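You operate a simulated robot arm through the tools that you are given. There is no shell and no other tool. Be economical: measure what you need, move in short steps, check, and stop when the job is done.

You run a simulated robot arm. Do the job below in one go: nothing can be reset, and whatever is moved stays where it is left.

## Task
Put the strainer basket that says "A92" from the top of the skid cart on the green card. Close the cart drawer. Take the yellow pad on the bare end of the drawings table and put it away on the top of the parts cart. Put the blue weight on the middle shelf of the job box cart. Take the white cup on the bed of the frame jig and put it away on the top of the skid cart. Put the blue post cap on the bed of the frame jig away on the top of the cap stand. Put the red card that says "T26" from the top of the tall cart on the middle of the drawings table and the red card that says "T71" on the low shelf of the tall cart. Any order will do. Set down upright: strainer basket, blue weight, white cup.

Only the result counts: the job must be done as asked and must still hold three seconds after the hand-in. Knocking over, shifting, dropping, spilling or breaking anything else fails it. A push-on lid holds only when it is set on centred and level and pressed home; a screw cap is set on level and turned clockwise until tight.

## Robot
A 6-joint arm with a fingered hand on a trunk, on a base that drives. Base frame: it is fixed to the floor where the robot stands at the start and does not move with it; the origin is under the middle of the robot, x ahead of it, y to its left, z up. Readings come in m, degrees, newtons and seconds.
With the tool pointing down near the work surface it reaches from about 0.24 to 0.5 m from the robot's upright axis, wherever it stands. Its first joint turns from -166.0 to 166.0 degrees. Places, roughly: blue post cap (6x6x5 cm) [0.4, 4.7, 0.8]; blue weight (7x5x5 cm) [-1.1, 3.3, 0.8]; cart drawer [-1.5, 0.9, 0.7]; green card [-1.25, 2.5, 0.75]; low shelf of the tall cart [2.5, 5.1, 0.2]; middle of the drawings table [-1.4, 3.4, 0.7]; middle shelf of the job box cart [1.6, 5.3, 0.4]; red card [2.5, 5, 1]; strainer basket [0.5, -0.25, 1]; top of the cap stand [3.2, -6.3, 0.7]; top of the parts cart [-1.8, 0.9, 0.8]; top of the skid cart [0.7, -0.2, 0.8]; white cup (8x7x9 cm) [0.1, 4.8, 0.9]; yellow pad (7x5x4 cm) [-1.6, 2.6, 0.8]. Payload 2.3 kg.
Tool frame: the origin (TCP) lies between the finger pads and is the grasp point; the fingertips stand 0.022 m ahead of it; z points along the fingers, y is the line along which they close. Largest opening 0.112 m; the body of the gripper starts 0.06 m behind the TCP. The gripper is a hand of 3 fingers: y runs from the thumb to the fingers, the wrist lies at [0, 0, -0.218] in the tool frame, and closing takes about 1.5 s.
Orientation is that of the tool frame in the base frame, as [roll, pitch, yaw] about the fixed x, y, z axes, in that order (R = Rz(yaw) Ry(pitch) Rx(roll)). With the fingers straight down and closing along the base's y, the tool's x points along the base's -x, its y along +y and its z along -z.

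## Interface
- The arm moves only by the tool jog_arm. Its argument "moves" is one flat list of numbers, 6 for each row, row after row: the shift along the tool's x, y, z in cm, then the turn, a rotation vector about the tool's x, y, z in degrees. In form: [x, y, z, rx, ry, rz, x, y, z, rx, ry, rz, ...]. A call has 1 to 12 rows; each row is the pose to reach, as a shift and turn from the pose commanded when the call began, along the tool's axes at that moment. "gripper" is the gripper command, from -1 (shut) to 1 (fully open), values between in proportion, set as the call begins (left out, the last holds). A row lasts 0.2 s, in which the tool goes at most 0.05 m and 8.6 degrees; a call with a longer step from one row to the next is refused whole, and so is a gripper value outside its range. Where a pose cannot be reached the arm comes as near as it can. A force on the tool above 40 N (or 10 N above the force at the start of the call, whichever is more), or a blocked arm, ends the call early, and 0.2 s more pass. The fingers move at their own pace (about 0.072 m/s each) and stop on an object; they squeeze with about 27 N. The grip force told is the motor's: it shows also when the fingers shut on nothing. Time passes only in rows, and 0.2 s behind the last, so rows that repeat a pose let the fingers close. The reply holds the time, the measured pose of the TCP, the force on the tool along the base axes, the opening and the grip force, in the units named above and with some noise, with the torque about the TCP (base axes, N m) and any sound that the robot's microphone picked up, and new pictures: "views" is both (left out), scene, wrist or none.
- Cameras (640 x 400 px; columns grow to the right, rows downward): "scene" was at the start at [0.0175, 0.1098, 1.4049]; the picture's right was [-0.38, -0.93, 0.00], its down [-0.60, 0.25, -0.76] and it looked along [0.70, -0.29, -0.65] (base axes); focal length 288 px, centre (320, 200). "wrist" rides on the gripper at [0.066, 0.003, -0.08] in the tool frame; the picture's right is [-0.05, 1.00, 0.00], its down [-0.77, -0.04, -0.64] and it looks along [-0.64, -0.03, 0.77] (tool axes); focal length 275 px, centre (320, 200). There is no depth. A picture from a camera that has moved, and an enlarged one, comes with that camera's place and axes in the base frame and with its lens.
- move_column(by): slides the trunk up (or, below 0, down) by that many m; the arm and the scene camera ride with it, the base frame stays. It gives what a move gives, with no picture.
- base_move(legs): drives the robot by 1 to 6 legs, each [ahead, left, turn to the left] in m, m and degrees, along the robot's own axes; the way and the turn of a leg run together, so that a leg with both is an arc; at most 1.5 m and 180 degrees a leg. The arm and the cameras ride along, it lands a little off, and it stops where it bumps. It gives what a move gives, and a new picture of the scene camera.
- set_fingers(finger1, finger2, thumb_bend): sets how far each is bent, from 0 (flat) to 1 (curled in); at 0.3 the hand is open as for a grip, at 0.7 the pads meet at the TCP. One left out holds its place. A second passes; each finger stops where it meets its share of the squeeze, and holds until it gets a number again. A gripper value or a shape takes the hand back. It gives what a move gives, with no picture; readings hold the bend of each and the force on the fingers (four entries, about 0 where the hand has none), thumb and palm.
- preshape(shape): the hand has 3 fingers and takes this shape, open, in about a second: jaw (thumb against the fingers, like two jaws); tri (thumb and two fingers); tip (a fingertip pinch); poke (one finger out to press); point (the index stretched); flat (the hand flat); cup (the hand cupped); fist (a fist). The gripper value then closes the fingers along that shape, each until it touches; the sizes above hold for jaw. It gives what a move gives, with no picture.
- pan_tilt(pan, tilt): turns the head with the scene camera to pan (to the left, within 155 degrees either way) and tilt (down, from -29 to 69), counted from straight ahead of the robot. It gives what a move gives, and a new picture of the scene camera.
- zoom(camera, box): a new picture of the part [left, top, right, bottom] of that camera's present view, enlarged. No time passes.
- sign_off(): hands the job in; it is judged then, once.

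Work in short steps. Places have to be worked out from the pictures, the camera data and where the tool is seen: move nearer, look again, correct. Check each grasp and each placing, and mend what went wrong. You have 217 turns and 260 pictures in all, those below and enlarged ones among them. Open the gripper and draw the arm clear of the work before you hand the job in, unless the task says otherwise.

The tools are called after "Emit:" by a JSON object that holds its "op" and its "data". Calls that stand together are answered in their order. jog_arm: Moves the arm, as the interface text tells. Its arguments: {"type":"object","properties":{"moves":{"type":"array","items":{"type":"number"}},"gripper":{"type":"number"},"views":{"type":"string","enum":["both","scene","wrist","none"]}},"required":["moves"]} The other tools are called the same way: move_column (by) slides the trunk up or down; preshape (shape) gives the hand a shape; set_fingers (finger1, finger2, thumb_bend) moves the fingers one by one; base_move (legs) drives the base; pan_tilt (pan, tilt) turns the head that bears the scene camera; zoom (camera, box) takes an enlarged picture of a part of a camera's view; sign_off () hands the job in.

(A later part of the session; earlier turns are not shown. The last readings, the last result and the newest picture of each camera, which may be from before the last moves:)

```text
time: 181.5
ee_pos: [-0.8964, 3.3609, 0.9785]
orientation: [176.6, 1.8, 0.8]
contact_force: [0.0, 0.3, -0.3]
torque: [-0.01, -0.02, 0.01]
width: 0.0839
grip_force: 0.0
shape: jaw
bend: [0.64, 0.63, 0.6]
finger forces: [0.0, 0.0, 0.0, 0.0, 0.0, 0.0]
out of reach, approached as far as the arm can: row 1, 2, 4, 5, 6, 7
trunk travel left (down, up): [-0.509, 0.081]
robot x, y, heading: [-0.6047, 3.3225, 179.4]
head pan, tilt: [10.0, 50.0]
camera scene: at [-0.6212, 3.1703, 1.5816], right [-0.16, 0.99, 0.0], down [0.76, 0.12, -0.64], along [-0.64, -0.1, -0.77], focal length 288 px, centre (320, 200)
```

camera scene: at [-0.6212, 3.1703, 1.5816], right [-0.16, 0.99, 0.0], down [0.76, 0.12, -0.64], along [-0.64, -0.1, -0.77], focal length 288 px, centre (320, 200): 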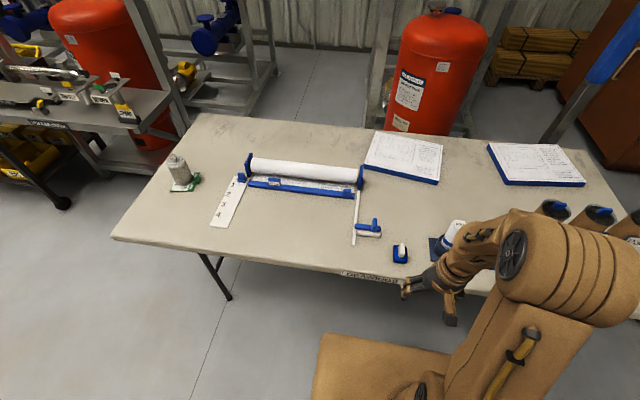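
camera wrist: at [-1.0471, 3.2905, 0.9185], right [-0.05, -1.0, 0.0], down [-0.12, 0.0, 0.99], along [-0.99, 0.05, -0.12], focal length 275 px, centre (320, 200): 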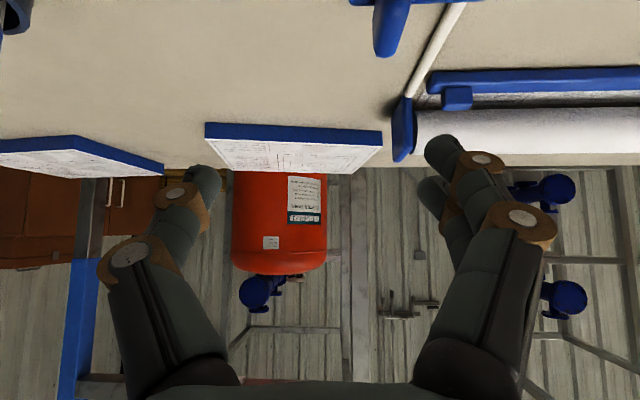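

Elbow is bent again. Use a milder 33° tilt instead; lower the trunk 0.12 and approach.

Emit:
{"op": "move_column", "data": {"by": -0.12}}

Emit:
{"op": "jog_arm", "data": {"moves": [-3, 0.1, -1, 0, -4.5, 0, -6, 0.2, -1.5, 1, -9, 0, -9, 0.4, -1.5, 2, -13.5, 0, -12, 0.6, -1.5, 3, -18, 0, -15, 0.8, -1, 3.4, -23, 0, -18, 0.9, 0, 3.4, -28, 0, -20.5, 0.9, 0.5, 3.4, -33, 0]}}

```text
time: 183.0
ee_pos: [-0.8975, 3.361, 0.8572]
orientation: [176.8, 1.8, 0.8]
contact_force: [0.4, -0.5, -0.3]
torque: [0.01, -0.02, -0.01]
width: 0.0834
grip_force: 0.0
shape: jaw
bend: [0.64, 0.63, 0.6]
finger forces: [0.0, 0.0, 0.0, 0.1, 0.1, 0.0]
trunk travel left (down, up): [-0.389, 0.201]
robot x, y, heading: [-0.6061, 3.3205, 179.3]
head pan, tilt: [10.0, 50.0]
```

```text
time: 184.6
ee_pos: [-1.1003, 3.3491, 0.8598]
orientation: [179.8, 34.2, -0.1]
contact_force: [-1.1, 0.1, 0.2]
torque: [0.0, -0.04, 0.02]
width: 0.0841
grip_force: 0.1
shape: jaw
bend: [0.64, 0.63, 0.6]
finger forces: [0.0, 0.1, 0.0, 0.0, 0.0, 0.0]
out of reach, approached as far as the arm can: row 7
trunk travel left (down, up): [-0.389, 0.201]
robot x, y, heading: [-0.6072, 3.325, 179.5]
head pan, tilt: [10.0, 50.0]
camera scene: at [-0.623, 3.1698, 1.4616], right [-0.16, 0.99, 0.0], down [0.76, 0.12, -0.64], along [-0.63, -0.1, -0.77], focal length 288 px, centre (320, 200)
camera wrist: at [-1.0012, 3.3446, 0.8896], right [-0.04, -1.0, 0.03], down [-0.28, 0.04, 0.96], along [-0.96, 0.03, -0.28], focal length 275 px, centre (320, 200)
```

scene: 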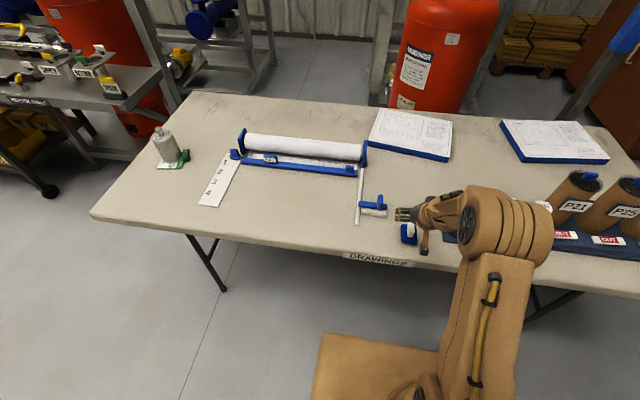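
wrist: 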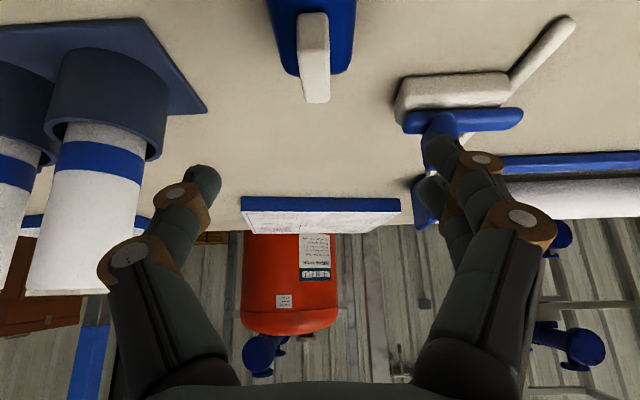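

Aligned with the weight. Descend to (-1.118, 3.350, 0.774).

Emit:
{"op": "jog_arm", "data": {"moves": [1.2, 0, 2.8, 0, 0, 0, 2.3, 0, 5.5, 0, 0, 0, 3.4, 0, 8.1, 0, 0, 0], "views": "wrist"}}

```text
time: 185.4
ee_pos: [-1.1172, 3.3466, 0.773]
orientation: [179.9, 34.9, -0.1]
contact_force: [-1.1, 0.0, 0.5]
torque: [0.03, 0.0, 0.01]
width: 0.0841
grip_force: 0.0
shape: jaw
bend: [0.64, 0.63, 0.6]
finger forces: [0.1, 0.0, 0.1, 0.0, 0.0, 0.0]
out of reach, approached as far as the arm can: row 1
trunk travel left (down, up): [-0.389, 0.201]
robot x, y, heading: [-0.6065, 3.3232, 179.2]
head pan, tilt: [10.0, 50.0]
camera wrist: at [-1.0175, 3.3436, 0.8024], right [-0.04, -1.0, 0.03], down [-0.27, 0.04, 0.96], along [-0.96, 0.03, -0.27], focal length 275 px, centre (320, 200)
```

wrist: 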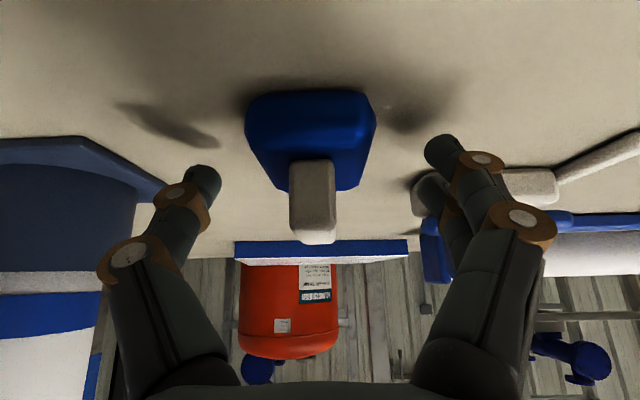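

Well placed around the body. Close.

Emit:
{"op": "jog_arm", "data": {"moves": [0, 0, 0, 0, 0, 0, 0, 0, 0, 0, 0, 0, 0, 0, 0, 0, 0, 0, 0, 0, 0, 0, 0, 0, 0, 0, 0, 0, 0, 0, 0, 0, 0, 0, 0, 0], "gripper": -1, "views": "none"}}

Emit:
{"op": "jog_arm", "data": {"moves": [-0.5, 0, -0.8, 0, 0, 0, -1.1, 0, -1.6, 0, 0, 0, -1.7, 0, -2.5, 0, 0, 0], "views": "wrist"}}

```text
time: 186.8
ee_pos: [-1.1159, 3.3488, 0.7749]
orientation: [179.9, 34.8, -0.2]
contact_force: [-1.8, -0.1, 2.5]
torque: [-0.07, 0.06, 0.02]
width: 0.0384
grip_force: 27.2
shape: jaw
bend: [0.73, 0.74, 0.7]
finger forces: [12.1, 13.9, 0.1, 0.1, 24.0, 0.0]
trunk travel left (down, up): [-0.389, 0.201]
robot x, y, heading: [-0.6005, 3.3229, 179.4]
head pan, tilt: [10.0, 50.0]
```

```text
time: 187.6
ee_pos: [-1.1169, 3.348, 0.8053]
orientation: [179.9, 34.7, -0.2]
contact_force: [0.2, -0.2, -3.4]
torque: [-0.04, -0.05, -0.01]
width: 0.0375
grip_force: 27.0
shape: jaw
bend: [0.73, 0.73, 0.7]
finger forces: [12.2, 11.7, 0.1, 0.0, 19.2, 0.0]
trunk travel left (down, up): [-0.389, 0.201]
robot x, y, heading: [-0.6045, 3.3264, 179.2]
head pan, tilt: [10.0, 50.0]
camera wrist: at [-1.0174, 3.3435, 0.833], right [-0.04, -1.0, 0.03], down [-0.27, 0.04, 0.96], along [-0.96, 0.03, -0.27], focal length 275 px, centre (320, 200)
```

wrist: 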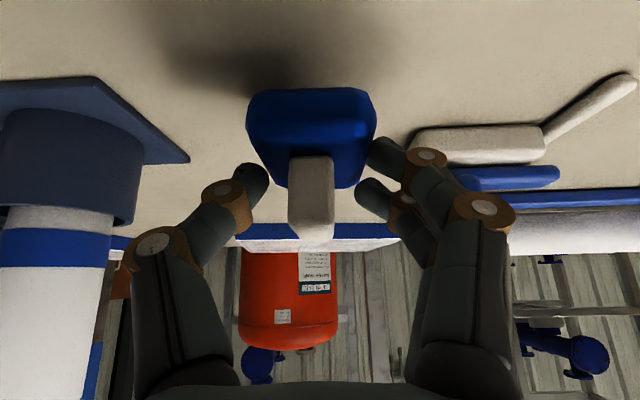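

Secure. Raise the trunk, back off 0.35 m, and turn to face +x.

Emit:
{"op": "move_column", "data": {"by": 0.15}}

Emit:
{"op": "base_move", "data": {"legs": [[-0.4, 0, 0], [0, 0, -120]]}}

Emit:
{"op": "pan_tilt", "data": {"pan": -20, "tilt": 25}}

```text
time: 189.4
ee_pos: [-1.1174, 3.3485, 0.955]
orientation: [179.9, 34.7, -0.2]
contact_force: [-0.3, -0.3, -3.6]
torque: [0.0, 0.0, 0.02]
width: 0.0272
grip_force: 27.2
shape: jaw
bend: [0.74, 0.77, 0.72]
finger forces: [11.8, 4.2, 0.0, 0.0, 18.7, 0.1]
trunk travel left (down, up): [-0.539, 0.051]
robot x, y, heading: [-0.6041, 3.3221, 179.5]
head pan, tilt: [10.0, 50.0]
```

```text
time: 196.9
ee_pos: [0.0816, 3.7455, 0.9535]
orientation: [179.9, 34.7, -120.8]
contact_force: [0.2, 1.0, -3.7]
torque: [0.02, 0.03, -0.02]
width: 0.0269
grip_force: 27.1
shape: jaw
bend: [0.74, 0.77, 0.72]
finger forces: [11.0, 4.4, 0.0, 0.0, 16.9, 0.0]
trunk travel left (down, up): [-0.539, 0.051]
robot x, y, heading: [-0.2019, 3.3176, 58.6]
head pan, tilt: [10.0, 50.0]
camera scene: at [-0.3253, 3.4124, 1.6115], right [0.93, -0.36, 0.0], down [-0.28, -0.71, -0.64], along [0.23, 0.6, -0.77], focal length 288 px, centre (320, 200)
```

scene: 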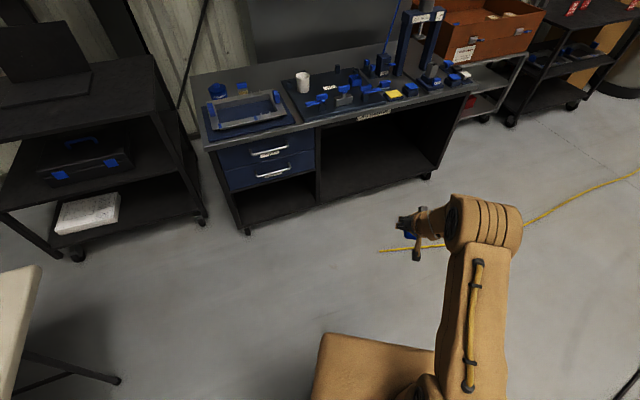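

```text
time: 197.9
ee_pos: [0.0802, 3.7457, 0.9538]
orientation: [179.9, 34.7, -120.8]
contact_force: [-0.3, 0.0, -3.3]
torque: [0.01, 0.05, 0.03]
width: 0.027
grip_force: 26.7
shape: jaw
bend: [0.74, 0.77, 0.72]
finger forces: [10.9, 4.4, 0.0, 0.0, 16.9, 0.0]
trunk travel left (down, up): [-0.539, 0.051]
robot x, y, heading: [-0.1989, 3.315, 58.8]
head pan, tilt: [-20.0, 25.0]
camera scene: at [-0.2815, 3.3984, 1.649], right [0.63, -0.78, 0.0], down [-0.33, -0.27, -0.91], along [0.71, 0.57, -0.42], focal length 288 px, centre (320, 200)
```

scene: 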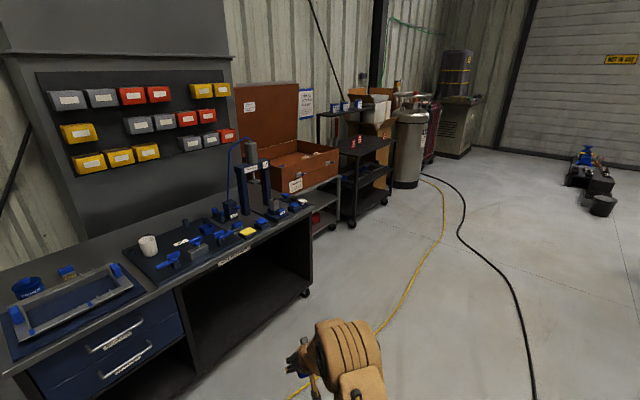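

The opening narrowed to 2.7 cm; check the grip in the wrist view.

Emit:
{"op": "zoom", "data": {"camera": "wrist", "box": [160, 50, 480, 250]}}

```text
2.00 times, centred on (320, 150) of wrist
camera zoom: at [0.0265, 3.6609, 0.9829], right [-0.84, 0.54, 0.03], down [0.17, 0.21, 0.96], along [0.52, 0.81, -0.27], focal length 551 px, centre (320, 300)
```

zoom: 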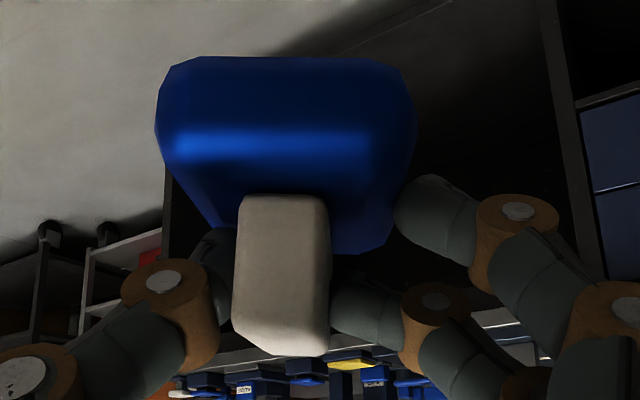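

The weight only slid a few mm and is stable. Zoom on the job box cart and tall cart.

Emit:
{"op": "zoom", "data": {"camera": "scene", "box": [230, 80, 430, 240]}}

```text
2.50 times, centred on (330, 160) of scene
camera zoom: at [-0.2815, 3.3984, 1.649], right [0.63, -0.78, 0.0], down [-0.33, -0.27, -0.91], along [0.71, 0.57, -0.42], focal length 720 px, centre (295, 300)
```

zoom: 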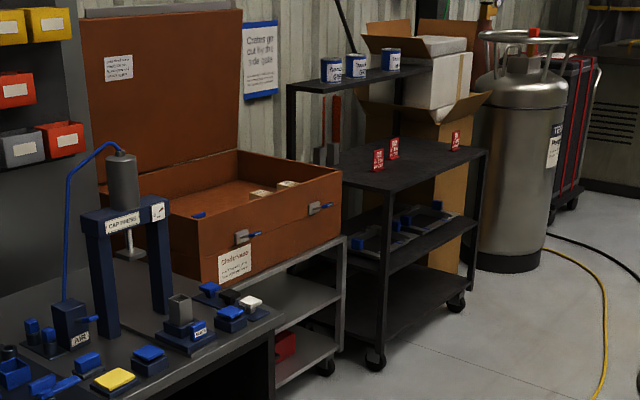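

Job box cart: front edge y≈4.92, right side x≈1.89; shelves at z≈0.69 / 0.40 / 0.19. I drive to about (1.62, 4.0) facing +y.

Emit:
{"op": "base_move", "data": {"legs": [[0, 0, 31.2], [0.15, -1.2, 0], [0.55, -0.62, 0]]}}

Emit:
{"op": "pan_tilt", "data": {"pan": -5, "tilt": 35}}

```text
time: 209.5
ee_pos: [1.6297, 4.5476, 0.9545]
orientation: [179.9, 34.7, -89.4]
contact_force: [-0.5, -0.3, -3.5]
torque: [-0.02, 0.01, -0.04]
width: 0.027
grip_force: 26.9
shape: jaw
bend: [0.74, 0.77, 0.73]
finger forces: [10.8, 4.6, 0.1, 0.1, 16.8, 0.0]
trunk travel left (down, up): [-0.539, 0.051]
robot x, y, heading: [1.6124, 4.0332, 90.0]
head pan, tilt: [-20.0, 25.0]
camera scene: at [1.5021, 4.0619, 1.649], right [0.94, -0.34, 0.0], down [-0.14, -0.4, -0.91], along [0.31, 0.85, -0.42], focal length 288 px, centre (320, 200)
```

scene: 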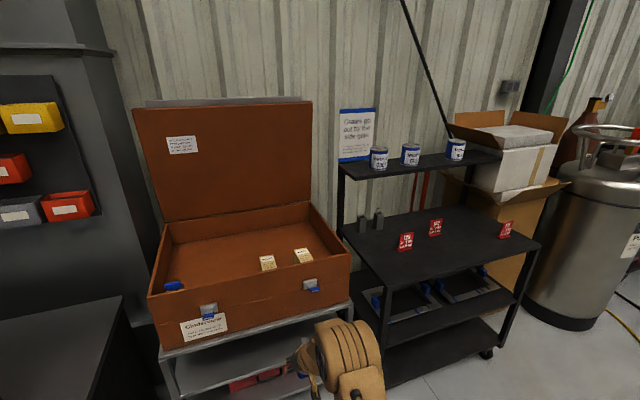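

```text
time: 210.3
ee_pos: [1.63, 4.5467, 0.9551]
orientation: [179.8, 34.7, -89.6]
contact_force: [-0.4, 1.3, -3.9]
torque: [-0.01, 0.0, 0.0]
width: 0.0266
grip_force: 26.8
shape: jaw
bend: [0.74, 0.77, 0.73]
finger forces: [10.8, 4.6, 0.0, 0.0, 16.8, 0.1]
trunk travel left (down, up): [-0.539, 0.051]
robot x, y, heading: [1.6125, 4.0343, 89.9]
head pan, tilt: [-5.0, 35.0]
camera scene: at [1.478, 4.0627, 1.6333], right [1.0, -0.09, 0.0], down [-0.05, -0.57, -0.82], along [0.07, 0.82, -0.57], focal length 288 px, centre (320, 200)
```

scene: 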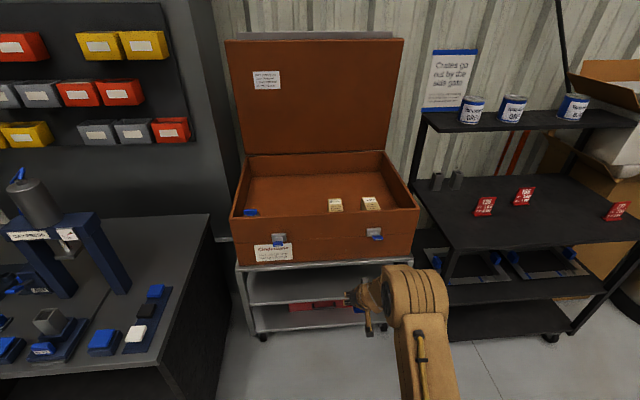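

Front edge y≈4.94, shelf x 1.2–1.93 and empty. Lower the trunk so the weight rides just above shelf height while still outside.

Emit:
{"op": "move_column", "data": {"by": -0.475}}

Emit:
{"op": "base_move", "data": {"legs": [[0.3, 0, 0]]}}

Emit:
{"op": "zoom", "data": {"camera": "wrist", "box": [0, 0, 640, 400]}}

```text
refused: -0.475 is not a number from -0.4 to 0.4
```

```text
time: 212.3
ee_pos: [1.6303, 4.8455, 0.9541]
orientation: [179.9, 34.7, -89.5]
contact_force: [0.0, -0.3, -3.8]
torque: [-0.04, 0.03, 0.01]
width: 0.0272
grip_force: 28.0
shape: jaw
bend: [0.74, 0.77, 0.73]
finger forces: [10.9, 4.5, 0.0, 0.0, 16.8, 0.0]
trunk travel left (down, up): [-0.539, 0.051]
robot x, y, heading: [1.6122, 4.3313, 90.0]
head pan, tilt: [-5.0, 35.0]
camera scene: at [1.4778, 4.3623, 1.6333], right [1.0, -0.09, 0.0], down [-0.05, -0.57, -0.82], along [0.07, 0.82, -0.57], focal length 288 px, centre (320, 200)
```

scene: 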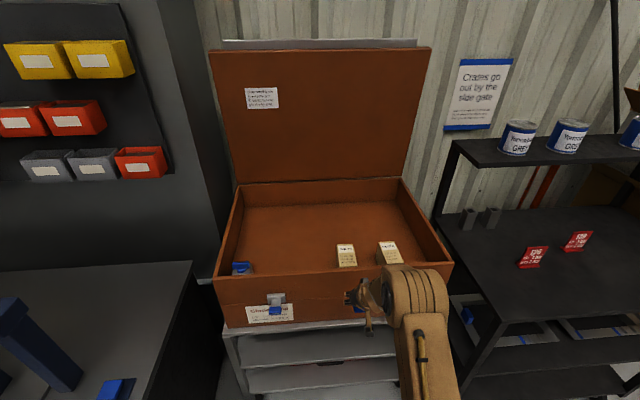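

```text
1.00 times, centred on (320, 200) of wrist (not enlarged: the box is as wide or as high as the picture)
camera zoom: at [1.6275, 4.7447, 0.9827], right [-1.0, 0.03, 0.03], down [0.04, 0.27, 0.96], along [0.02, 0.96, -0.27], focal length 275 px, centre (320, 200)
```

zoom: 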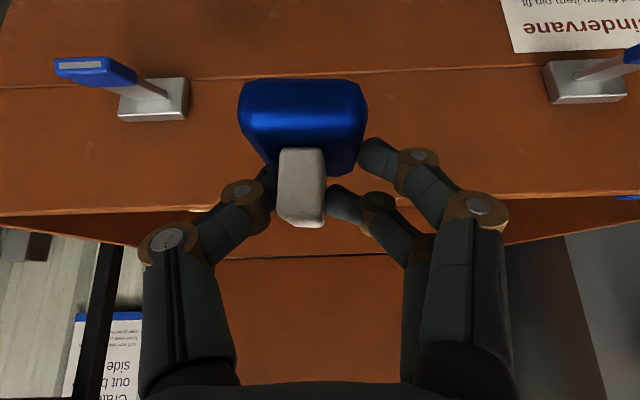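

The trunk limit is 0.4 per call; I back off 0.2 m first, then lower in two moves.

Emit:
{"op": "base_move", "data": {"legs": [[-0.2, 0, 0]]}}

Emit:
{"op": "move_column", "data": {"by": -0.3}}

Emit:
{"op": "move_column", "data": {"by": -0.17}}

Emit:
{"op": "pan_tilt", "data": {"pan": -10, "tilt": 40}}

```text
time: 213.9
ee_pos: [1.6301, 4.6435, 0.9547]
orientation: [179.9, 34.7, -89.2]
contact_force: [-0.2, -0.4, -3.6]
torque: [-0.04, 0.04, 0.0]
width: 0.0267
grip_force: 27.1
shape: jaw
bend: [0.74, 0.77, 0.73]
finger forces: [10.8, 4.7, 0.0, 0.1, 16.9, 0.1]
trunk travel left (down, up): [-0.539, 0.051]
robot x, y, heading: [1.6144, 4.1321, 90.2]
head pan, tilt: [-5.0, 35.0]
camera scene: at [1.478, 4.1588, 1.6333], right [1.0, -0.08, 0.0], down [-0.05, -0.57, -0.82], along [0.07, 0.82, -0.57], focal length 288 px, centre (320, 200)
```

scene: 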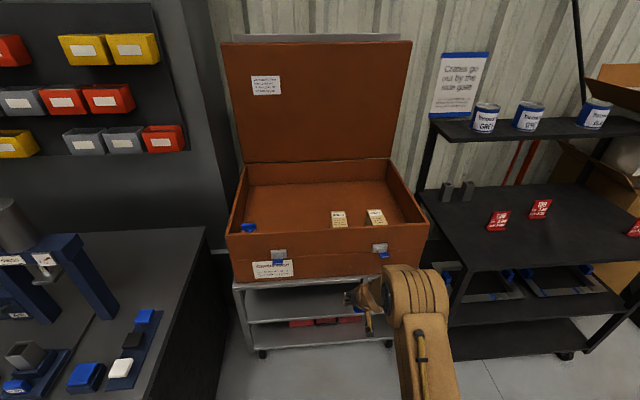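

```text
time: 216.9
ee_pos: [1.629, 4.644, 0.655]
orientation: [179.9, 34.8, -89.2]
contact_force: [0.1, -0.3, -3.4]
torque: [0.0, 0.04, -0.01]
width: 0.0267
grip_force: 27.5
shape: jaw
bend: [0.74, 0.77, 0.73]
finger forces: [10.8, 4.5, 0.0, 0.1, 17.0, 0.0]
trunk travel left (down, up): [-0.239, 0.351]
robot x, y, heading: [1.6136, 4.131, 89.9]
head pan, tilt: [-5.0, 35.0]
```

```text
time: 218.9
ee_pos: [1.6309, 4.644, 0.4845]
orientation: [179.9, 34.7, -89.2]
contact_force: [0.8, -0.4, -3.3]
torque: [-0.03, -0.02, 0.02]
width: 0.0266
grip_force: 27.1
shape: jaw
bend: [0.74, 0.77, 0.73]
finger forces: [10.8, 4.6, 0.0, 0.0, 16.9, 0.0]
trunk travel left (down, up): [-0.069, 0.521]
robot x, y, heading: [1.6097, 4.1286, 90.1]
head pan, tilt: [-5.0, 35.0]
```

```text
time: 219.5
ee_pos: [1.6297, 4.6436, 0.4839]
orientation: [179.9, 34.7, -89.2]
contact_force: [-0.1, -0.1, -3.8]
torque: [-0.03, 0.02, 0.02]
width: 0.0264
grip_force: 26.9
shape: jaw
bend: [0.74, 0.77, 0.73]
finger forces: [10.8, 4.6, 0.0, 0.0, 17.0, 0.0]
trunk travel left (down, up): [-0.069, 0.521]
robot x, y, heading: [1.6108, 4.1289, 90.2]
head pan, tilt: [-10.0, 40.0]
camera scene: at [1.4851, 4.1555, 1.1557], right [0.99, -0.17, 0.0], down [-0.11, -0.63, -0.77], along [0.13, 0.75, -0.64], focal length 288 px, centre (320, 200)
```

scene: 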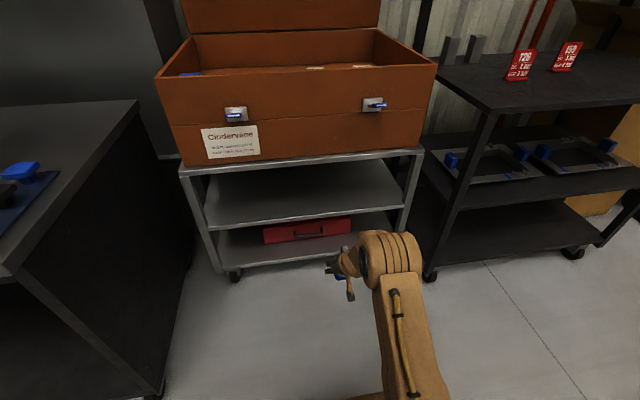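

Good view. Drive ahead 0.22 m, until the weight's nose is just before the shelf edge, and look through the wrist camera.

Emit:
{"op": "base_move", "data": {"legs": [[0.22, 0, 0]]}}

Emit:
{"op": "zoom", "data": {"camera": "wrist", "box": [0, 0, 640, 400]}}

```text
time: 221.2
ee_pos: [1.6277, 4.8656, 0.4841]
orientation: [179.9, 34.6, -89.2]
contact_force: [0.1, -0.7, -3.6]
torque: [-0.03, -0.01, -0.01]
width: 0.0267
grip_force: 27.0
shape: jaw
bend: [0.74, 0.77, 0.73]
finger forces: [10.7, 4.6, 0.0, 0.0, 17.0, 0.0]
trunk travel left (down, up): [-0.069, 0.521]
robot x, y, heading: [1.6092, 4.348, 90.3]
head pan, tilt: [-10.0, 40.0]
camera scene: at [1.4843, 4.3764, 1.1557], right [0.99, -0.17, 0.0], down [-0.11, -0.63, -0.77], along [0.13, 0.75, -0.64], focal length 288 px, centre (320, 200)
```

scene: 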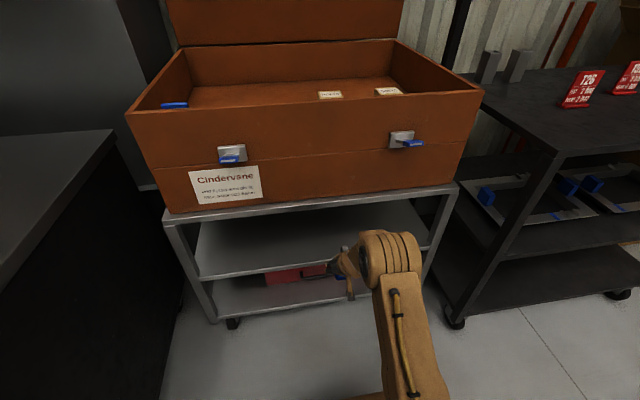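

```text
1.00 times, centred on (320, 200) of wrist (not enlarged: the box is as wide or as high as the picture)
camera zoom: at [1.6251, 4.7637, 0.5128], right [-1.0, 0.02, 0.03], down [0.03, 0.27, 0.96], along [0.01, 0.96, -0.27], focal length 275 px, centre (320, 200)
```

zoom: 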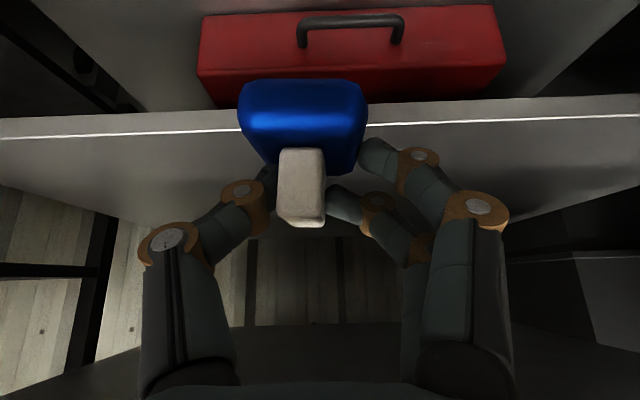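

Shelf edge: y≈4.948, z≈0.40. Lower 2.5 cm and drive in 0.125 m.

Emit:
{"op": "move_column", "data": {"by": -0.025}}

Emit:
{"op": "base_move", "data": {"legs": [[0.13, 0, 0]]}}

Emit:
{"op": "zoom", "data": {"camera": "wrist", "box": [0, 0, 640, 400]}}

```text
time: 221.9
ee_pos: [1.6286, 4.8643, 0.4593]
orientation: [179.9, 34.7, -89.3]
contact_force: [0.0, 0.4, -4.5]
torque: [-0.01, 0.01, 0.01]
width: 0.0266
grip_force: 26.9
shape: jaw
bend: [0.74, 0.77, 0.73]
finger forces: [10.9, 4.6, 0.0, 0.0, 17.1, 0.0]
trunk travel left (down, up): [-0.044, 0.546]
robot x, y, heading: [1.6102, 4.3504, 90.3]
head pan, tilt: [-10.0, 40.0]
```

```text
time: 223.2
ee_pos: [1.6255, 4.994, 0.4586]
orientation: [179.9, 34.7, -89.1]
contact_force: [-0.8, -0.2, -3.5]
torque: [-0.01, 0.04, 0.02]
width: 0.0267
grip_force: 26.9
shape: jaw
bend: [0.74, 0.77, 0.73]
finger forces: [10.9, 4.6, 0.0, 0.1, 17.0, 0.1]
trunk travel left (down, up): [-0.044, 0.546]
robot x, y, heading: [1.6113, 4.4819, 90.2]
head pan, tilt: [-10.0, 40.0]
camera scene: at [1.4835, 4.5047, 1.1307], right [0.99, -0.17, 0.0], down [-0.11, -0.63, -0.77], along [0.13, 0.76, -0.64], focal length 288 px, centre (320, 200)
```

scene: 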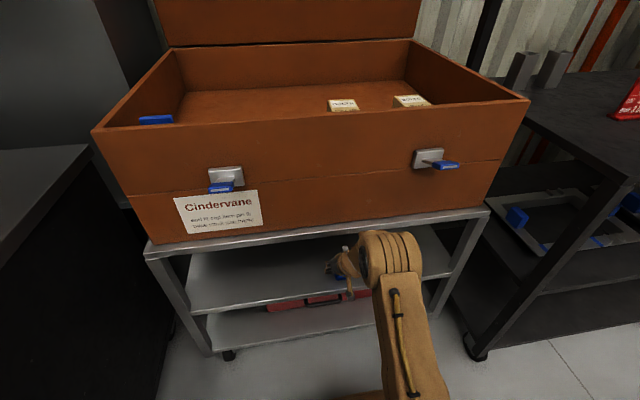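

```text
1.00 times, centred on (320, 200) of wrist (not enlarged: the box is as wide or as high as the picture)
camera zoom: at [1.6238, 4.8922, 0.4878], right [-1.0, 0.02, 0.03], down [0.03, 0.27, 0.96], along [0.01, 0.96, -0.27], focal length 275 px, centre (320, 200)
```

zoom: 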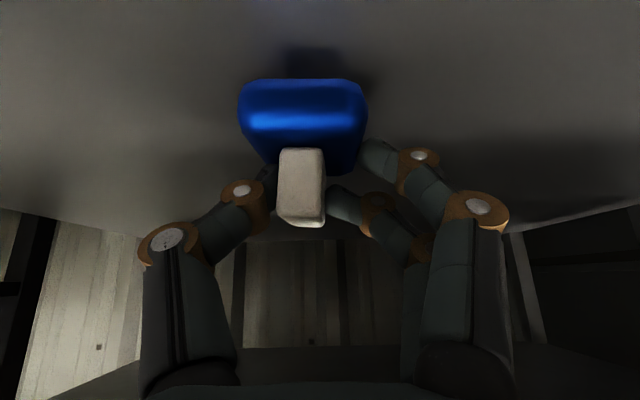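

Inside. Lower in small trunk steps until contact.

Emit:
{"op": "move_column", "data": {"by": -0.018}}

Emit:
{"op": "move_column", "data": {"by": -0.008}}

```text
time: 223.8
ee_pos: [1.6261, 4.9936, 0.4424]
orientation: [179.9, 34.8, -89.1]
contact_force: [-1.0, -4.6, 3.3]
torque: [0.05, -0.14, -0.04]
width: 0.0278
grip_force: 26.4
shape: jaw
bend: [0.74, 0.77, 0.73]
finger forces: [12.2, 6.6, 0.0, 0.0, 23.4, 0.0]
trunk travel left (down, up): [-0.026, 0.564]
robot x, y, heading: [1.6093, 4.4812, 90.4]
head pan, tilt: [-10.0, 40.0]
```

```text
time: 224.4
ee_pos: [1.6258, 4.9938, 0.4397]
orientation: [180.0, 35.5, -89.0]
contact_force: [-0.4, -0.5, 39.8]
torque: [0.41, -0.69, 0.19]
width: 0.0294
grip_force: 26.9
shape: jaw
bend: [0.73, 0.77, 0.74]
finger forces: [13.7, 9.1, 0.0, 0.0, 55.3, 0.1]
trunk travel left (down, up): [-0.018, 0.572]
robot x, y, heading: [1.6127, 4.4848, 90.4]
head pan, tilt: [-10.0, 40.0]
```

Solid contact (40 N). Back up 4 mm and open.

Emit:
{"op": "move_column", "data": {"by": 0.004}}

Emit:
{"op": "jog_arm", "data": {"moves": [0, 0, 0, 0, 0, 0, 0, 0, 0, 0, 0, 0, 0, 0, 0, 0, 0, 0, 0, 0, 0, 0, 0, 0], "gripper": 0.6, "views": "wrist"}}

```text
time: 224.9
ee_pos: [1.6248, 4.9926, 0.4394]
orientation: [179.9, 35.0, -89.1]
contact_force: [-1.9, 7.9, 27.6]
torque: [0.41, -0.45, 0.18]
width: 0.0294
grip_force: 26.9
shape: jaw
bend: [0.73, 0.77, 0.75]
finger forces: [12.6, 8.3, 0.0, 0.1, 48.1, 0.0]
trunk travel left (down, up): [-0.022, 0.568]
robot x, y, heading: [1.607, 4.4797, 90.5]
head pan, tilt: [-10.0, 40.0]
```

```text
time: 225.9
ee_pos: [1.6258, 4.9933, 0.436]
orientation: [179.8, 34.5, -89.2]
contact_force: [-0.1, 0.3, -0.4]
torque: [-0.03, 0.01, 0.01]
width: 0.0893
grip_force: 0.0
shape: jaw
bend: [0.59, 0.59, 0.55]
finger forces: [0.0, 0.1, 0.1, 0.0, 0.0, 0.0]
trunk travel left (down, up): [-0.022, 0.568]
robot x, y, heading: [1.6101, 4.4814, 90.1]
head pan, tilt: [-10.0, 40.0]
camera wrist: at [1.6241, 4.8913, 0.4651], right [-1.0, 0.02, 0.03], down [0.03, 0.28, 0.96], along [0.01, 0.96, -0.28], focal length 275 px, centre (320, 200)
```

wrist: 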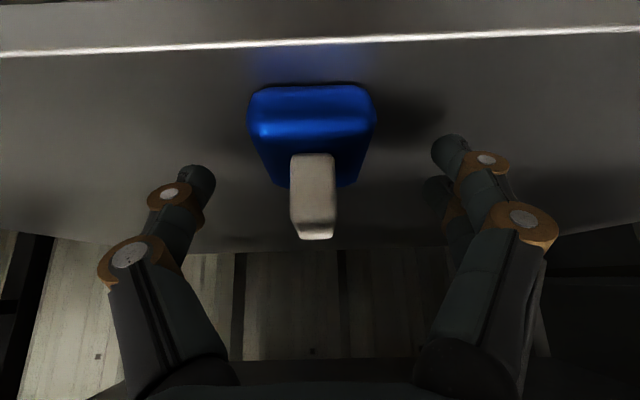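

The weight stands upright on the shelf. Back out, raise the trunk and look at the tall cart's cards.

Emit:
{"op": "base_move", "data": {"legs": [[-0.3, 0, 0]]}}

Emit:
{"op": "move_column", "data": {"by": 0.4}}

Emit:
{"op": "pan_tilt", "data": {"pan": -35, "tilt": 30}}

Emit:
{"op": "zoom", "data": {"camera": "scene", "box": [200, 100, 520, 300]}}

```text
time: 228.0
ee_pos: [1.6279, 4.6908, 0.4384]
orientation: [180.0, 34.6, -89.3]
contact_force: [0.2, 0.2, 0.0]
torque: [0.03, -0.03, 0.0]
width: 0.0894
grip_force: 0.0
shape: jaw
bend: [0.59, 0.59, 0.55]
finger forces: [0.0, 0.1, 0.0, 0.1, 0.0, 0.1]
trunk travel left (down, up): [-0.022, 0.568]
robot x, y, heading: [1.6088, 4.1789, 90.3]
head pan, tilt: [-10.0, 40.0]
camera scene: at [1.4851, 4.2018, 1.1087], right [0.99, -0.17, 0.0], down [-0.11, -0.63, -0.77], along [0.13, 0.75, -0.64], focal length 288 px, centre (320, 200)
```

scene: 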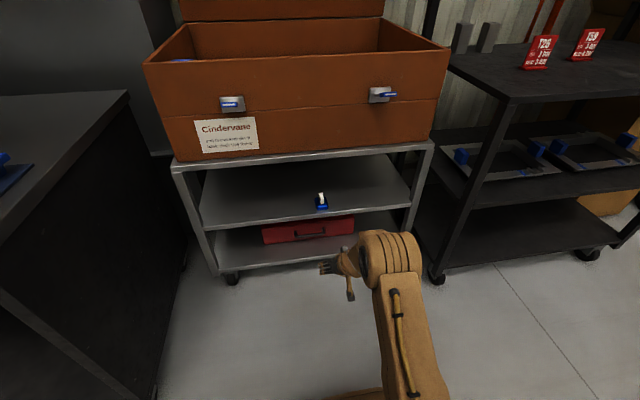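

```text
time: 231.8
ee_pos: [1.6284, 4.6913, 0.8375]
orientation: [179.9, 34.8, -89.3]
contact_force: [0.0, 0.2, 0.6]
torque: [-0.01, 0.01, 0.02]
width: 0.0895
grip_force: 0.1
shape: jaw
bend: [0.59, 0.59, 0.55]
finger forces: [0.1, 0.0, 0.0, 0.0, 0.0, 0.0]
trunk travel left (down, up): [-0.422, 0.168]
robot x, y, heading: [1.6119, 4.1784, 90.2]
head pan, tilt: [-10.0, 40.0]
```

```text
time: 232.7
ee_pos: [1.6284, 4.6909, 0.8386]
orientation: [179.9, 34.6, -89.2]
contact_force: [-0.3, -0.2, -0.6]
torque: [0.03, -0.03, 0.02]
width: 0.0895
grip_force: 0.0
shape: jaw
bend: [0.59, 0.59, 0.55]
finger forces: [0.0, 0.0, 0.1, 0.0, 0.0, 0.1]
trunk travel left (down, up): [-0.422, 0.168]
robot x, y, heading: [1.61, 4.1767, 90.3]
head pan, tilt: [-35.0, 30.0]
camera scene: at [1.5221, 4.1924, 1.524], right [0.82, -0.57, 0.0], down [-0.28, -0.41, -0.87], along [0.49, 0.71, -0.5], focal length 288 px, centre (320, 200)
```

scene: 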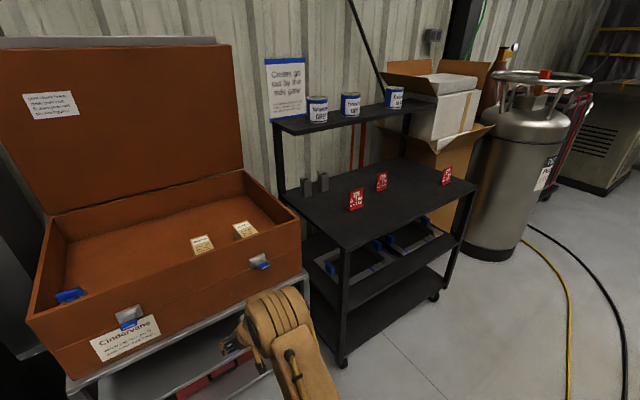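

```text
2.00 times, centred on (360, 200) of scene
camera zoom: at [1.5221, 4.1924, 1.524], right [0.82, -0.57, 0.0], down [-0.28, -0.41, -0.87], along [0.49, 0.71, -0.5], focal length 576 px, centre (240, 200)
```

zoom: 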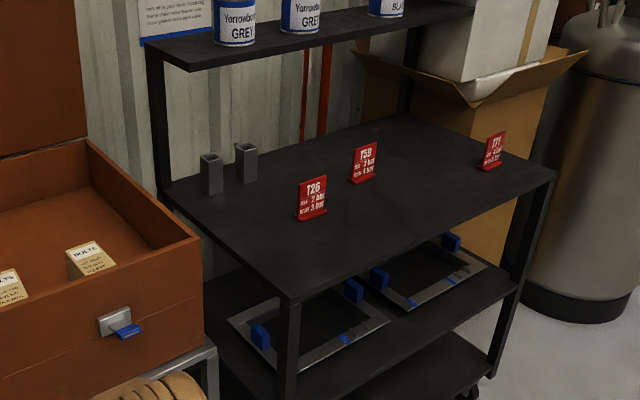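

Cards: T26 ≈ (2.28, 5.00), T59 ≈ (2.50, 5.06), T71 ≈ (2.82, 4.93); cart top z≈0.85, front edge y≈4.80. I untilt and retract the hand, raise the trunk, and drive in front of T26.

Emit:
{"op": "jog_arm", "data": {"moves": [1, 0, -2, 0, 7, 0, 2, 0, -4, 0, 14, 0, 3, 0, -6, 0, 21, 0, 4, 0, -8, 0, 28, 0, 6, 0, -10, 0, 34.7, 0, 8, 0, -12, 0, 34.7, 0], "views": "none"}}

Emit:
{"op": "move_column", "data": {"by": 0.16}}

Emit:
{"op": "base_move", "data": {"legs": [[0.05, -0.65, 0]]}}

Emit:
{"op": "pan_tilt", "data": {"pan": 0, "tilt": 50}}

```text
time: 234.1
ee_pos: [1.631, 4.562, 0.8991]
orientation: [178.9, -0.2, -89.2]
contact_force: [-0.5, 0.3, 0.0]
torque: [0.01, 0.0, 0.02]
width: 0.0895
grip_force: 0.0
shape: jaw
bend: [0.59, 0.59, 0.55]
finger forces: [0.0, 0.0, 0.0, 0.0, 0.1, 0.0]
out of reach, approached as far as the arm can: row 1, 2, 3, 4, 6
trunk travel left (down, up): [-0.422, 0.168]
robot x, y, heading: [1.6129, 4.1768, 90.2]
head pan, tilt: [-35.0, 30.0]
```

```text
time: 236.0
ee_pos: [1.6308, 4.5643, 1.0578]
orientation: [178.9, -0.3, -89.2]
contact_force: [0.2, 0.3, -1.0]
torque: [-0.01, 0.0, -0.04]
width: 0.0893
grip_force: 0.1
shape: jaw
bend: [0.59, 0.59, 0.55]
finger forces: [0.0, 0.0, 0.1, 0.0, 0.0, 0.1]
trunk travel left (down, up): [-0.582, 0.008]
robot x, y, heading: [1.6123, 4.1779, 90.2]
head pan, tilt: [-35.0, 30.0]
```

```text
time: 239.6
ee_pos: [2.2859, 4.6153, 1.0593]
orientation: [178.9, -0.3, -89.3]
contact_force: [-0.2, 0.7, 0.1]
torque: [0.0, -0.02, -0.01]
width: 0.0896
grip_force: 0.1
shape: jaw
bend: [0.59, 0.59, 0.55]
finger forces: [0.0, 0.0, 0.1, 0.1, 0.0, 0.1]
trunk travel left (down, up): [-0.582, 0.008]
robot x, y, heading: [2.2667, 4.2276, 90.3]
head pan, tilt: [-35.0, 30.0]
camera scene: at [2.1764, 4.2442, 1.6841], right [0.82, -0.57, 0.0], down [-0.29, -0.41, -0.87], along [0.5, 0.71, -0.5], focal length 288 px, centre (320, 200)
```

scene: 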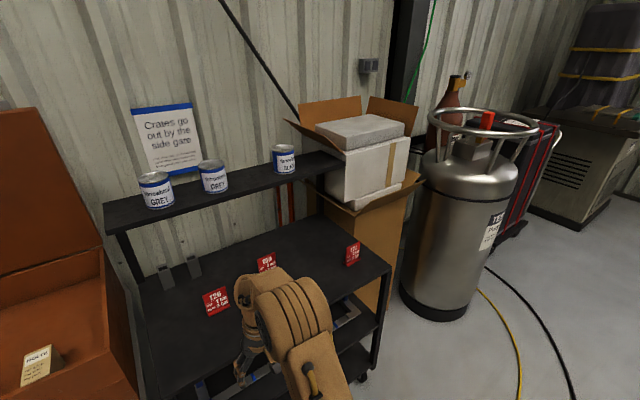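

```text
time: 240.6
ee_pos: [2.2866, 4.6153, 1.0585]
orientation: [178.8, -0.3, -89.3]
contact_force: [0.5, 0.3, 0.3]
torque: [0.02, 0.06, 0.03]
width: 0.0896
grip_force: 0.1
shape: jaw
bend: [0.59, 0.59, 0.55]
finger forces: [0.0, 0.0, 0.1, 0.1, 0.1, 0.0]
trunk travel left (down, up): [-0.582, 0.008]
robot x, y, heading: [2.2646, 4.2278, 90.0]
head pan, tilt: [0.0, 50.0]
camera scene: at [2.1243, 4.2471, 1.6546], right [1.0, 0.0, 0.0], down [0.0, -0.77, -0.64], along [0.0, 0.64, -0.77], focal length 288 px, centre (320, 200)
```

scene: 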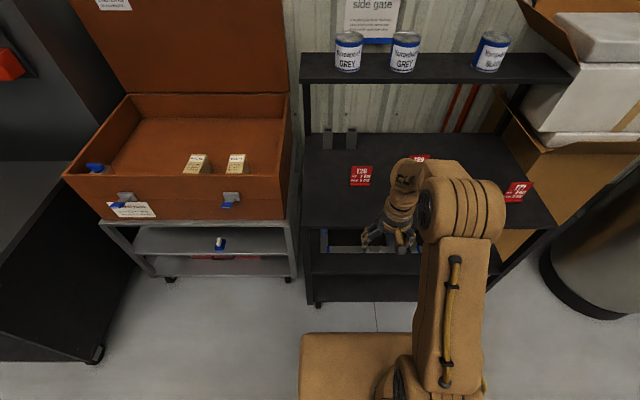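

Base front is 0.215 m ahead of its axis, so I can stand at y≈4.56. Zoom on the cards for their orientation.

Emit:
{"op": "zoom", "data": {"camera": "scene", "box": [320, 140, 400, 200]}}

Emit:
{"op": "zoom", "data": {"camera": "scene", "box": [480, 160, 560, 220]}}

```text
6.67 times, centred on (360, 170) of scene
camera zoom: at [2.1243, 4.2471, 1.6546], right [1.0, 0.0, 0.0], down [0.0, -0.77, -0.64], along [0.0, 0.64, -0.77], focal length 1921 px, centre (53, 400)
```

zoom: 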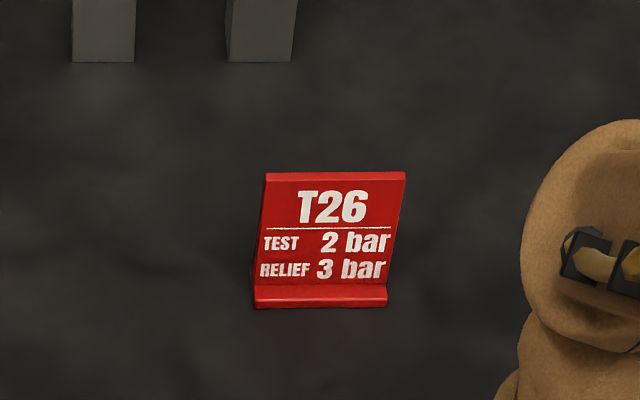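

```text
6.67 times, centred on (520, 190) of scene
camera zoom: at [2.1243, 4.2471, 1.6546], right [1.0, 0.0, 0.0], down [0.0, -0.77, -0.64], along [0.0, 0.64, -0.77], focal length 1921 px, centre (-1013, 267)
```

zoom: 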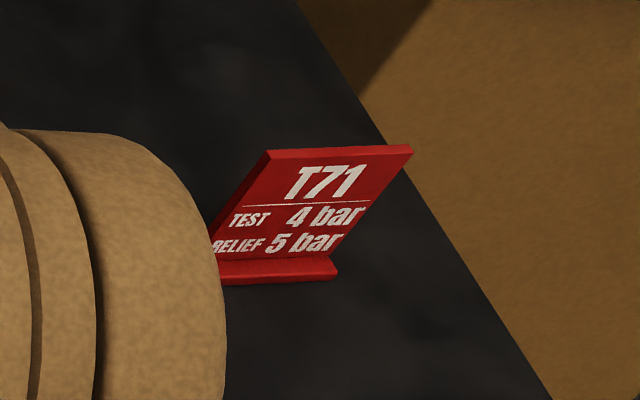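

Both cards are upright plates facing -y (about 7.7 cm wide, 7.5 cm tall, foot in front). First T71 at (2.815, 4.913): drive in front of it.

Emit:
{"op": "base_move", "data": {"legs": [[0.22, -0.52, 0]]}}

Emit:
{"op": "jog_arm", "data": {"moves": [0, 0, 0, 0, 0, -8, 0, 0, 0, 0, 0, -16, 0, 0, 0, 0, 0, -24, 0, 0, 0, 0, 0, -32, 0, 0, 0, 0, 0, -40, 0, 0, 0, 0, 0, -48, 0, 0, 0, 0, 0, -56, 0, 0, 0, 0, 0, -64, 0, 0, 0, 0, 0, -72, 0, 0, 0, 0, 0, -80, 0, 0, 0, 0, 0, -88]}}

```text
time: 243.8
ee_pos: [2.8088, 4.8346, 1.0592]
orientation: [179.0, -0.4, -89.5]
contact_force: [-0.9, -0.5, 0.6]
torque: [0.01, -0.01, -0.03]
width: 0.0897
grip_force: 0.1
shape: jaw
bend: [0.59, 0.59, 0.55]
finger forces: [0.0, 0.1, 0.0, 0.0, 0.0, 0.0]
trunk travel left (down, up): [-0.582, 0.008]
robot x, y, heading: [2.7907, 4.4458, 90.2]
head pan, tilt: [0.0, 50.0]
camera scene: at [2.6462, 4.4663, 1.6546], right [1.0, 0.0, 0.0], down [0.0, -0.77, -0.64], along [0.0, 0.64, -0.77], focal length 288 px, centre (320, 200)
```

scene: 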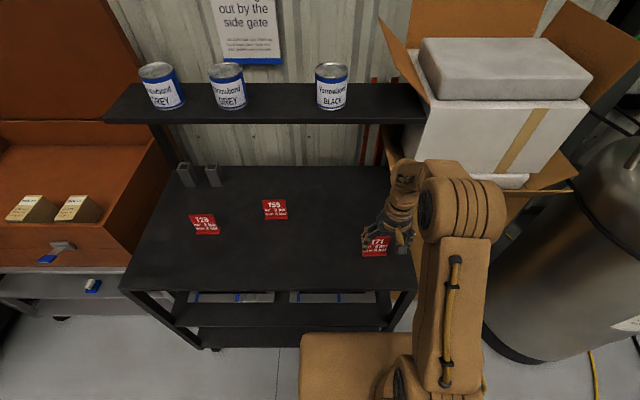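

```text
time: 246.2
ee_pos: [2.808, 4.8346, 1.0597]
orientation: [179.7, 1.0, -1.3]
contact_force: [-0.6, -0.1, 0.0]
torque: [0.0, -0.01, -0.04]
width: 0.0894
grip_force: 0.0
shape: jaw
bend: [0.59, 0.59, 0.55]
finger forces: [0.1, 0.1, 0.1, 0.0, 0.1, 0.1]
trunk travel left (down, up): [-0.582, 0.008]
robot x, y, heading: [2.7875, 4.4499, 89.9]
head pan, tilt: [0.0, 50.0]
camera scene: at [2.6459, 4.4662, 1.6546], right [1.0, 0.0, 0.0], down [0.0, -0.77, -0.64], along [0.0, 0.64, -0.77], focal length 288 px, centre (320, 200)
camera wrist: at [2.8749, 4.8289, 1.1377], right [-0.07, -1.0, 0.01], down [-0.76, 0.06, 0.65], along [-0.65, 0.04, -0.76], focal length 275 px, centre (320, 200)
```

scene: 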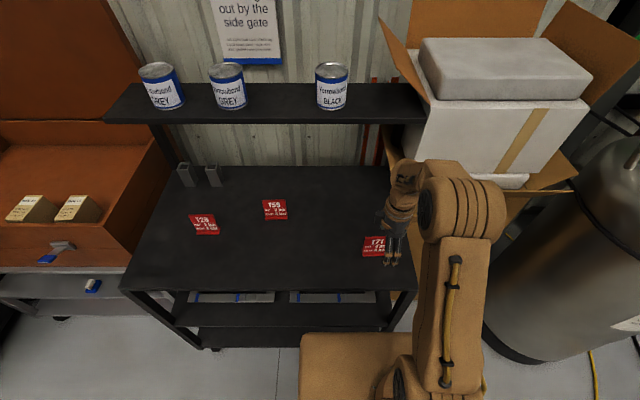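
wrist: 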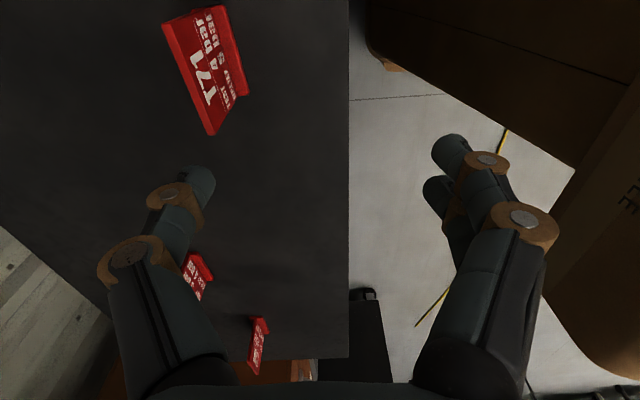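

T71's top edge centre is (2.817, 4.922), along x. Drive ahead 0.088 m so the hand is over it, then descend.

Emit:
{"op": "base_move", "data": {"legs": [[0.088, 0, 0]]}}

Emit:
{"op": "jog_arm", "data": {"moves": [0.9, 0, 4, 0, 0, 0, 0.9, 0, 8, 0, 0, 0]}}

```text
time: 247.3
ee_pos: [2.8072, 4.9234, 1.0582]
orientation: [179.6, 1.2, -1.4]
contact_force: [0.5, 0.3, 0.3]
torque: [0.0, -0.02, 0.01]
width: 0.0895
grip_force: 0.1
shape: jaw
bend: [0.59, 0.59, 0.55]
finger forces: [0.0, 0.0, 0.0, 0.1, 0.0, 0.0]
trunk travel left (down, up): [-0.582, 0.008]
robot x, y, heading: [2.7884, 4.5359, 90.2]
head pan, tilt: [0.0, 50.0]
camera scene: at [2.6458, 4.5554, 1.6545], right [1.0, 0.0, 0.0], down [0.0, -0.77, -0.64], along [0.0, 0.64, -0.77], focal length 288 px, centre (320, 200)
```

scene: 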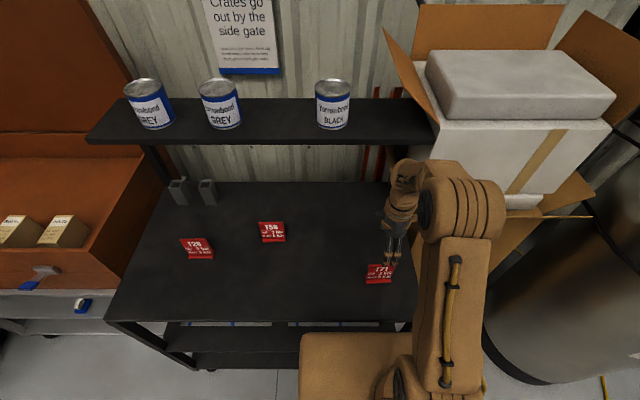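

```text
time: 247.9
ee_pos: [2.8144, 4.9291, 0.9832]
orientation: [179.5, 3.2, -1.2]
contact_force: [0.0, 0.1, -0.3]
torque: [0.02, 0.01, -0.02]
width: 0.0897
grip_force: 0.0
shape: jaw
bend: [0.59, 0.59, 0.55]
finger forces: [0.0, 0.1, 0.0, 0.1, 0.0, 0.0]
out of reach, approached as far as the arm can: row 1, 2
trunk travel left (down, up): [-0.582, 0.008]
robot x, y, heading: [2.7885, 4.5355, 90.2]
head pan, tilt: [0.0, 50.0]
camera scene: at [2.6457, 4.5553, 1.6546], right [1.0, 0.0, 0.0], down [0.0, -0.77, -0.64], along [0.0, 0.64, -0.77], focal length 288 px, centre (320, 200)
camera wrist: at [2.885, 4.9247, 1.06], right [-0.07, -1.0, 0.01], down [-0.73, 0.06, 0.68], along [-0.68, 0.04, -0.74], focal length 275 px, centre (320, 200)
```

scene: 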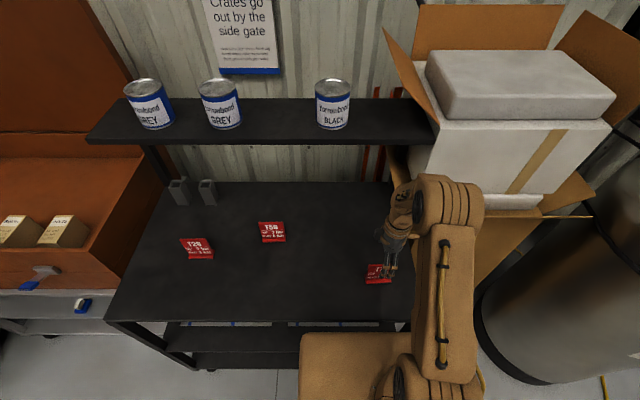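
wrist: 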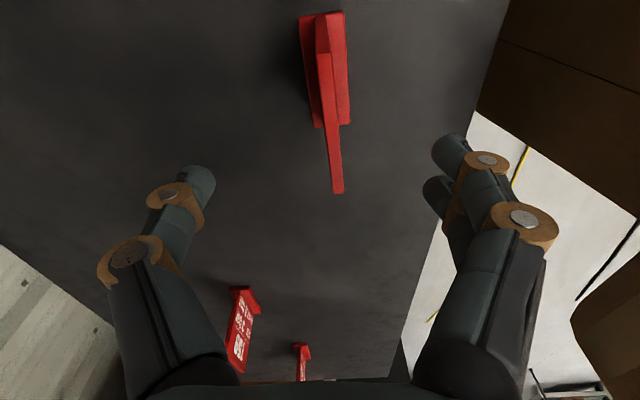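

Lower the rest with the trunk (7 cm), so pads straddle the plate at z≈0.912.

Emit:
{"op": "move_column", "data": {"by": -0.072}}

Emit:
{"op": "jog_arm", "data": {"moves": [0, 0, 0, 0, 0, 0], "views": "wrist"}}

```text
time: 249.1
ee_pos: [2.8146, 4.9292, 0.9119]
orientation: [179.5, 3.3, -1.4]
contact_force: [-0.1, -0.5, -0.5]
torque: [-0.01, 0.0, -0.02]
width: 0.0892
grip_force: 0.1
shape: jaw
bend: [0.59, 0.59, 0.55]
finger forces: [0.1, 0.0, 0.0, 0.0, 0.0, 0.0]
trunk travel left (down, up): [-0.51, 0.08]
robot x, y, heading: [2.7861, 4.5405, 90.0]
head pan, tilt: [0.0, 50.0]
```

```text
time: 249.4
ee_pos: [2.8152, 4.9292, 0.9118]
orientation: [179.4, 3.2, -1.4]
contact_force: [-0.2, 0.5, -0.8]
torque: [0.01, -0.06, -0.01]
width: 0.0893
grip_force: 0.1
shape: jaw
bend: [0.59, 0.59, 0.55]
finger forces: [0.0, 0.0, 0.0, 0.0, 0.0, 0.0]
trunk travel left (down, up): [-0.51, 0.08]
robot x, y, heading: [2.7878, 4.5376, 90.0]
head pan, tilt: [0.0, 50.0]
camera wrist: at [2.8851, 4.9242, 0.9886], right [-0.07, -1.0, 0.01], down [-0.73, 0.06, 0.68], along [-0.68, 0.04, -0.74], focal length 275 px, centre (320, 200)
```

wrist: 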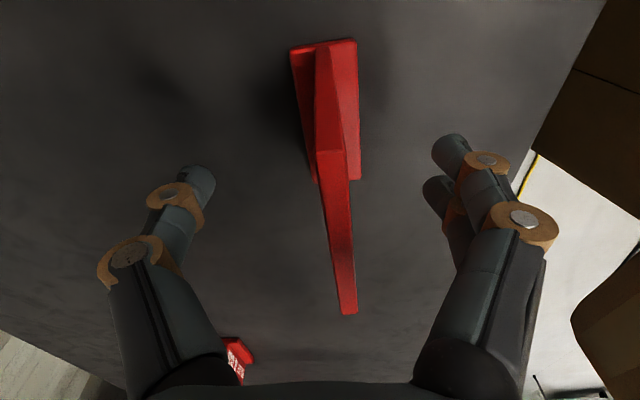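

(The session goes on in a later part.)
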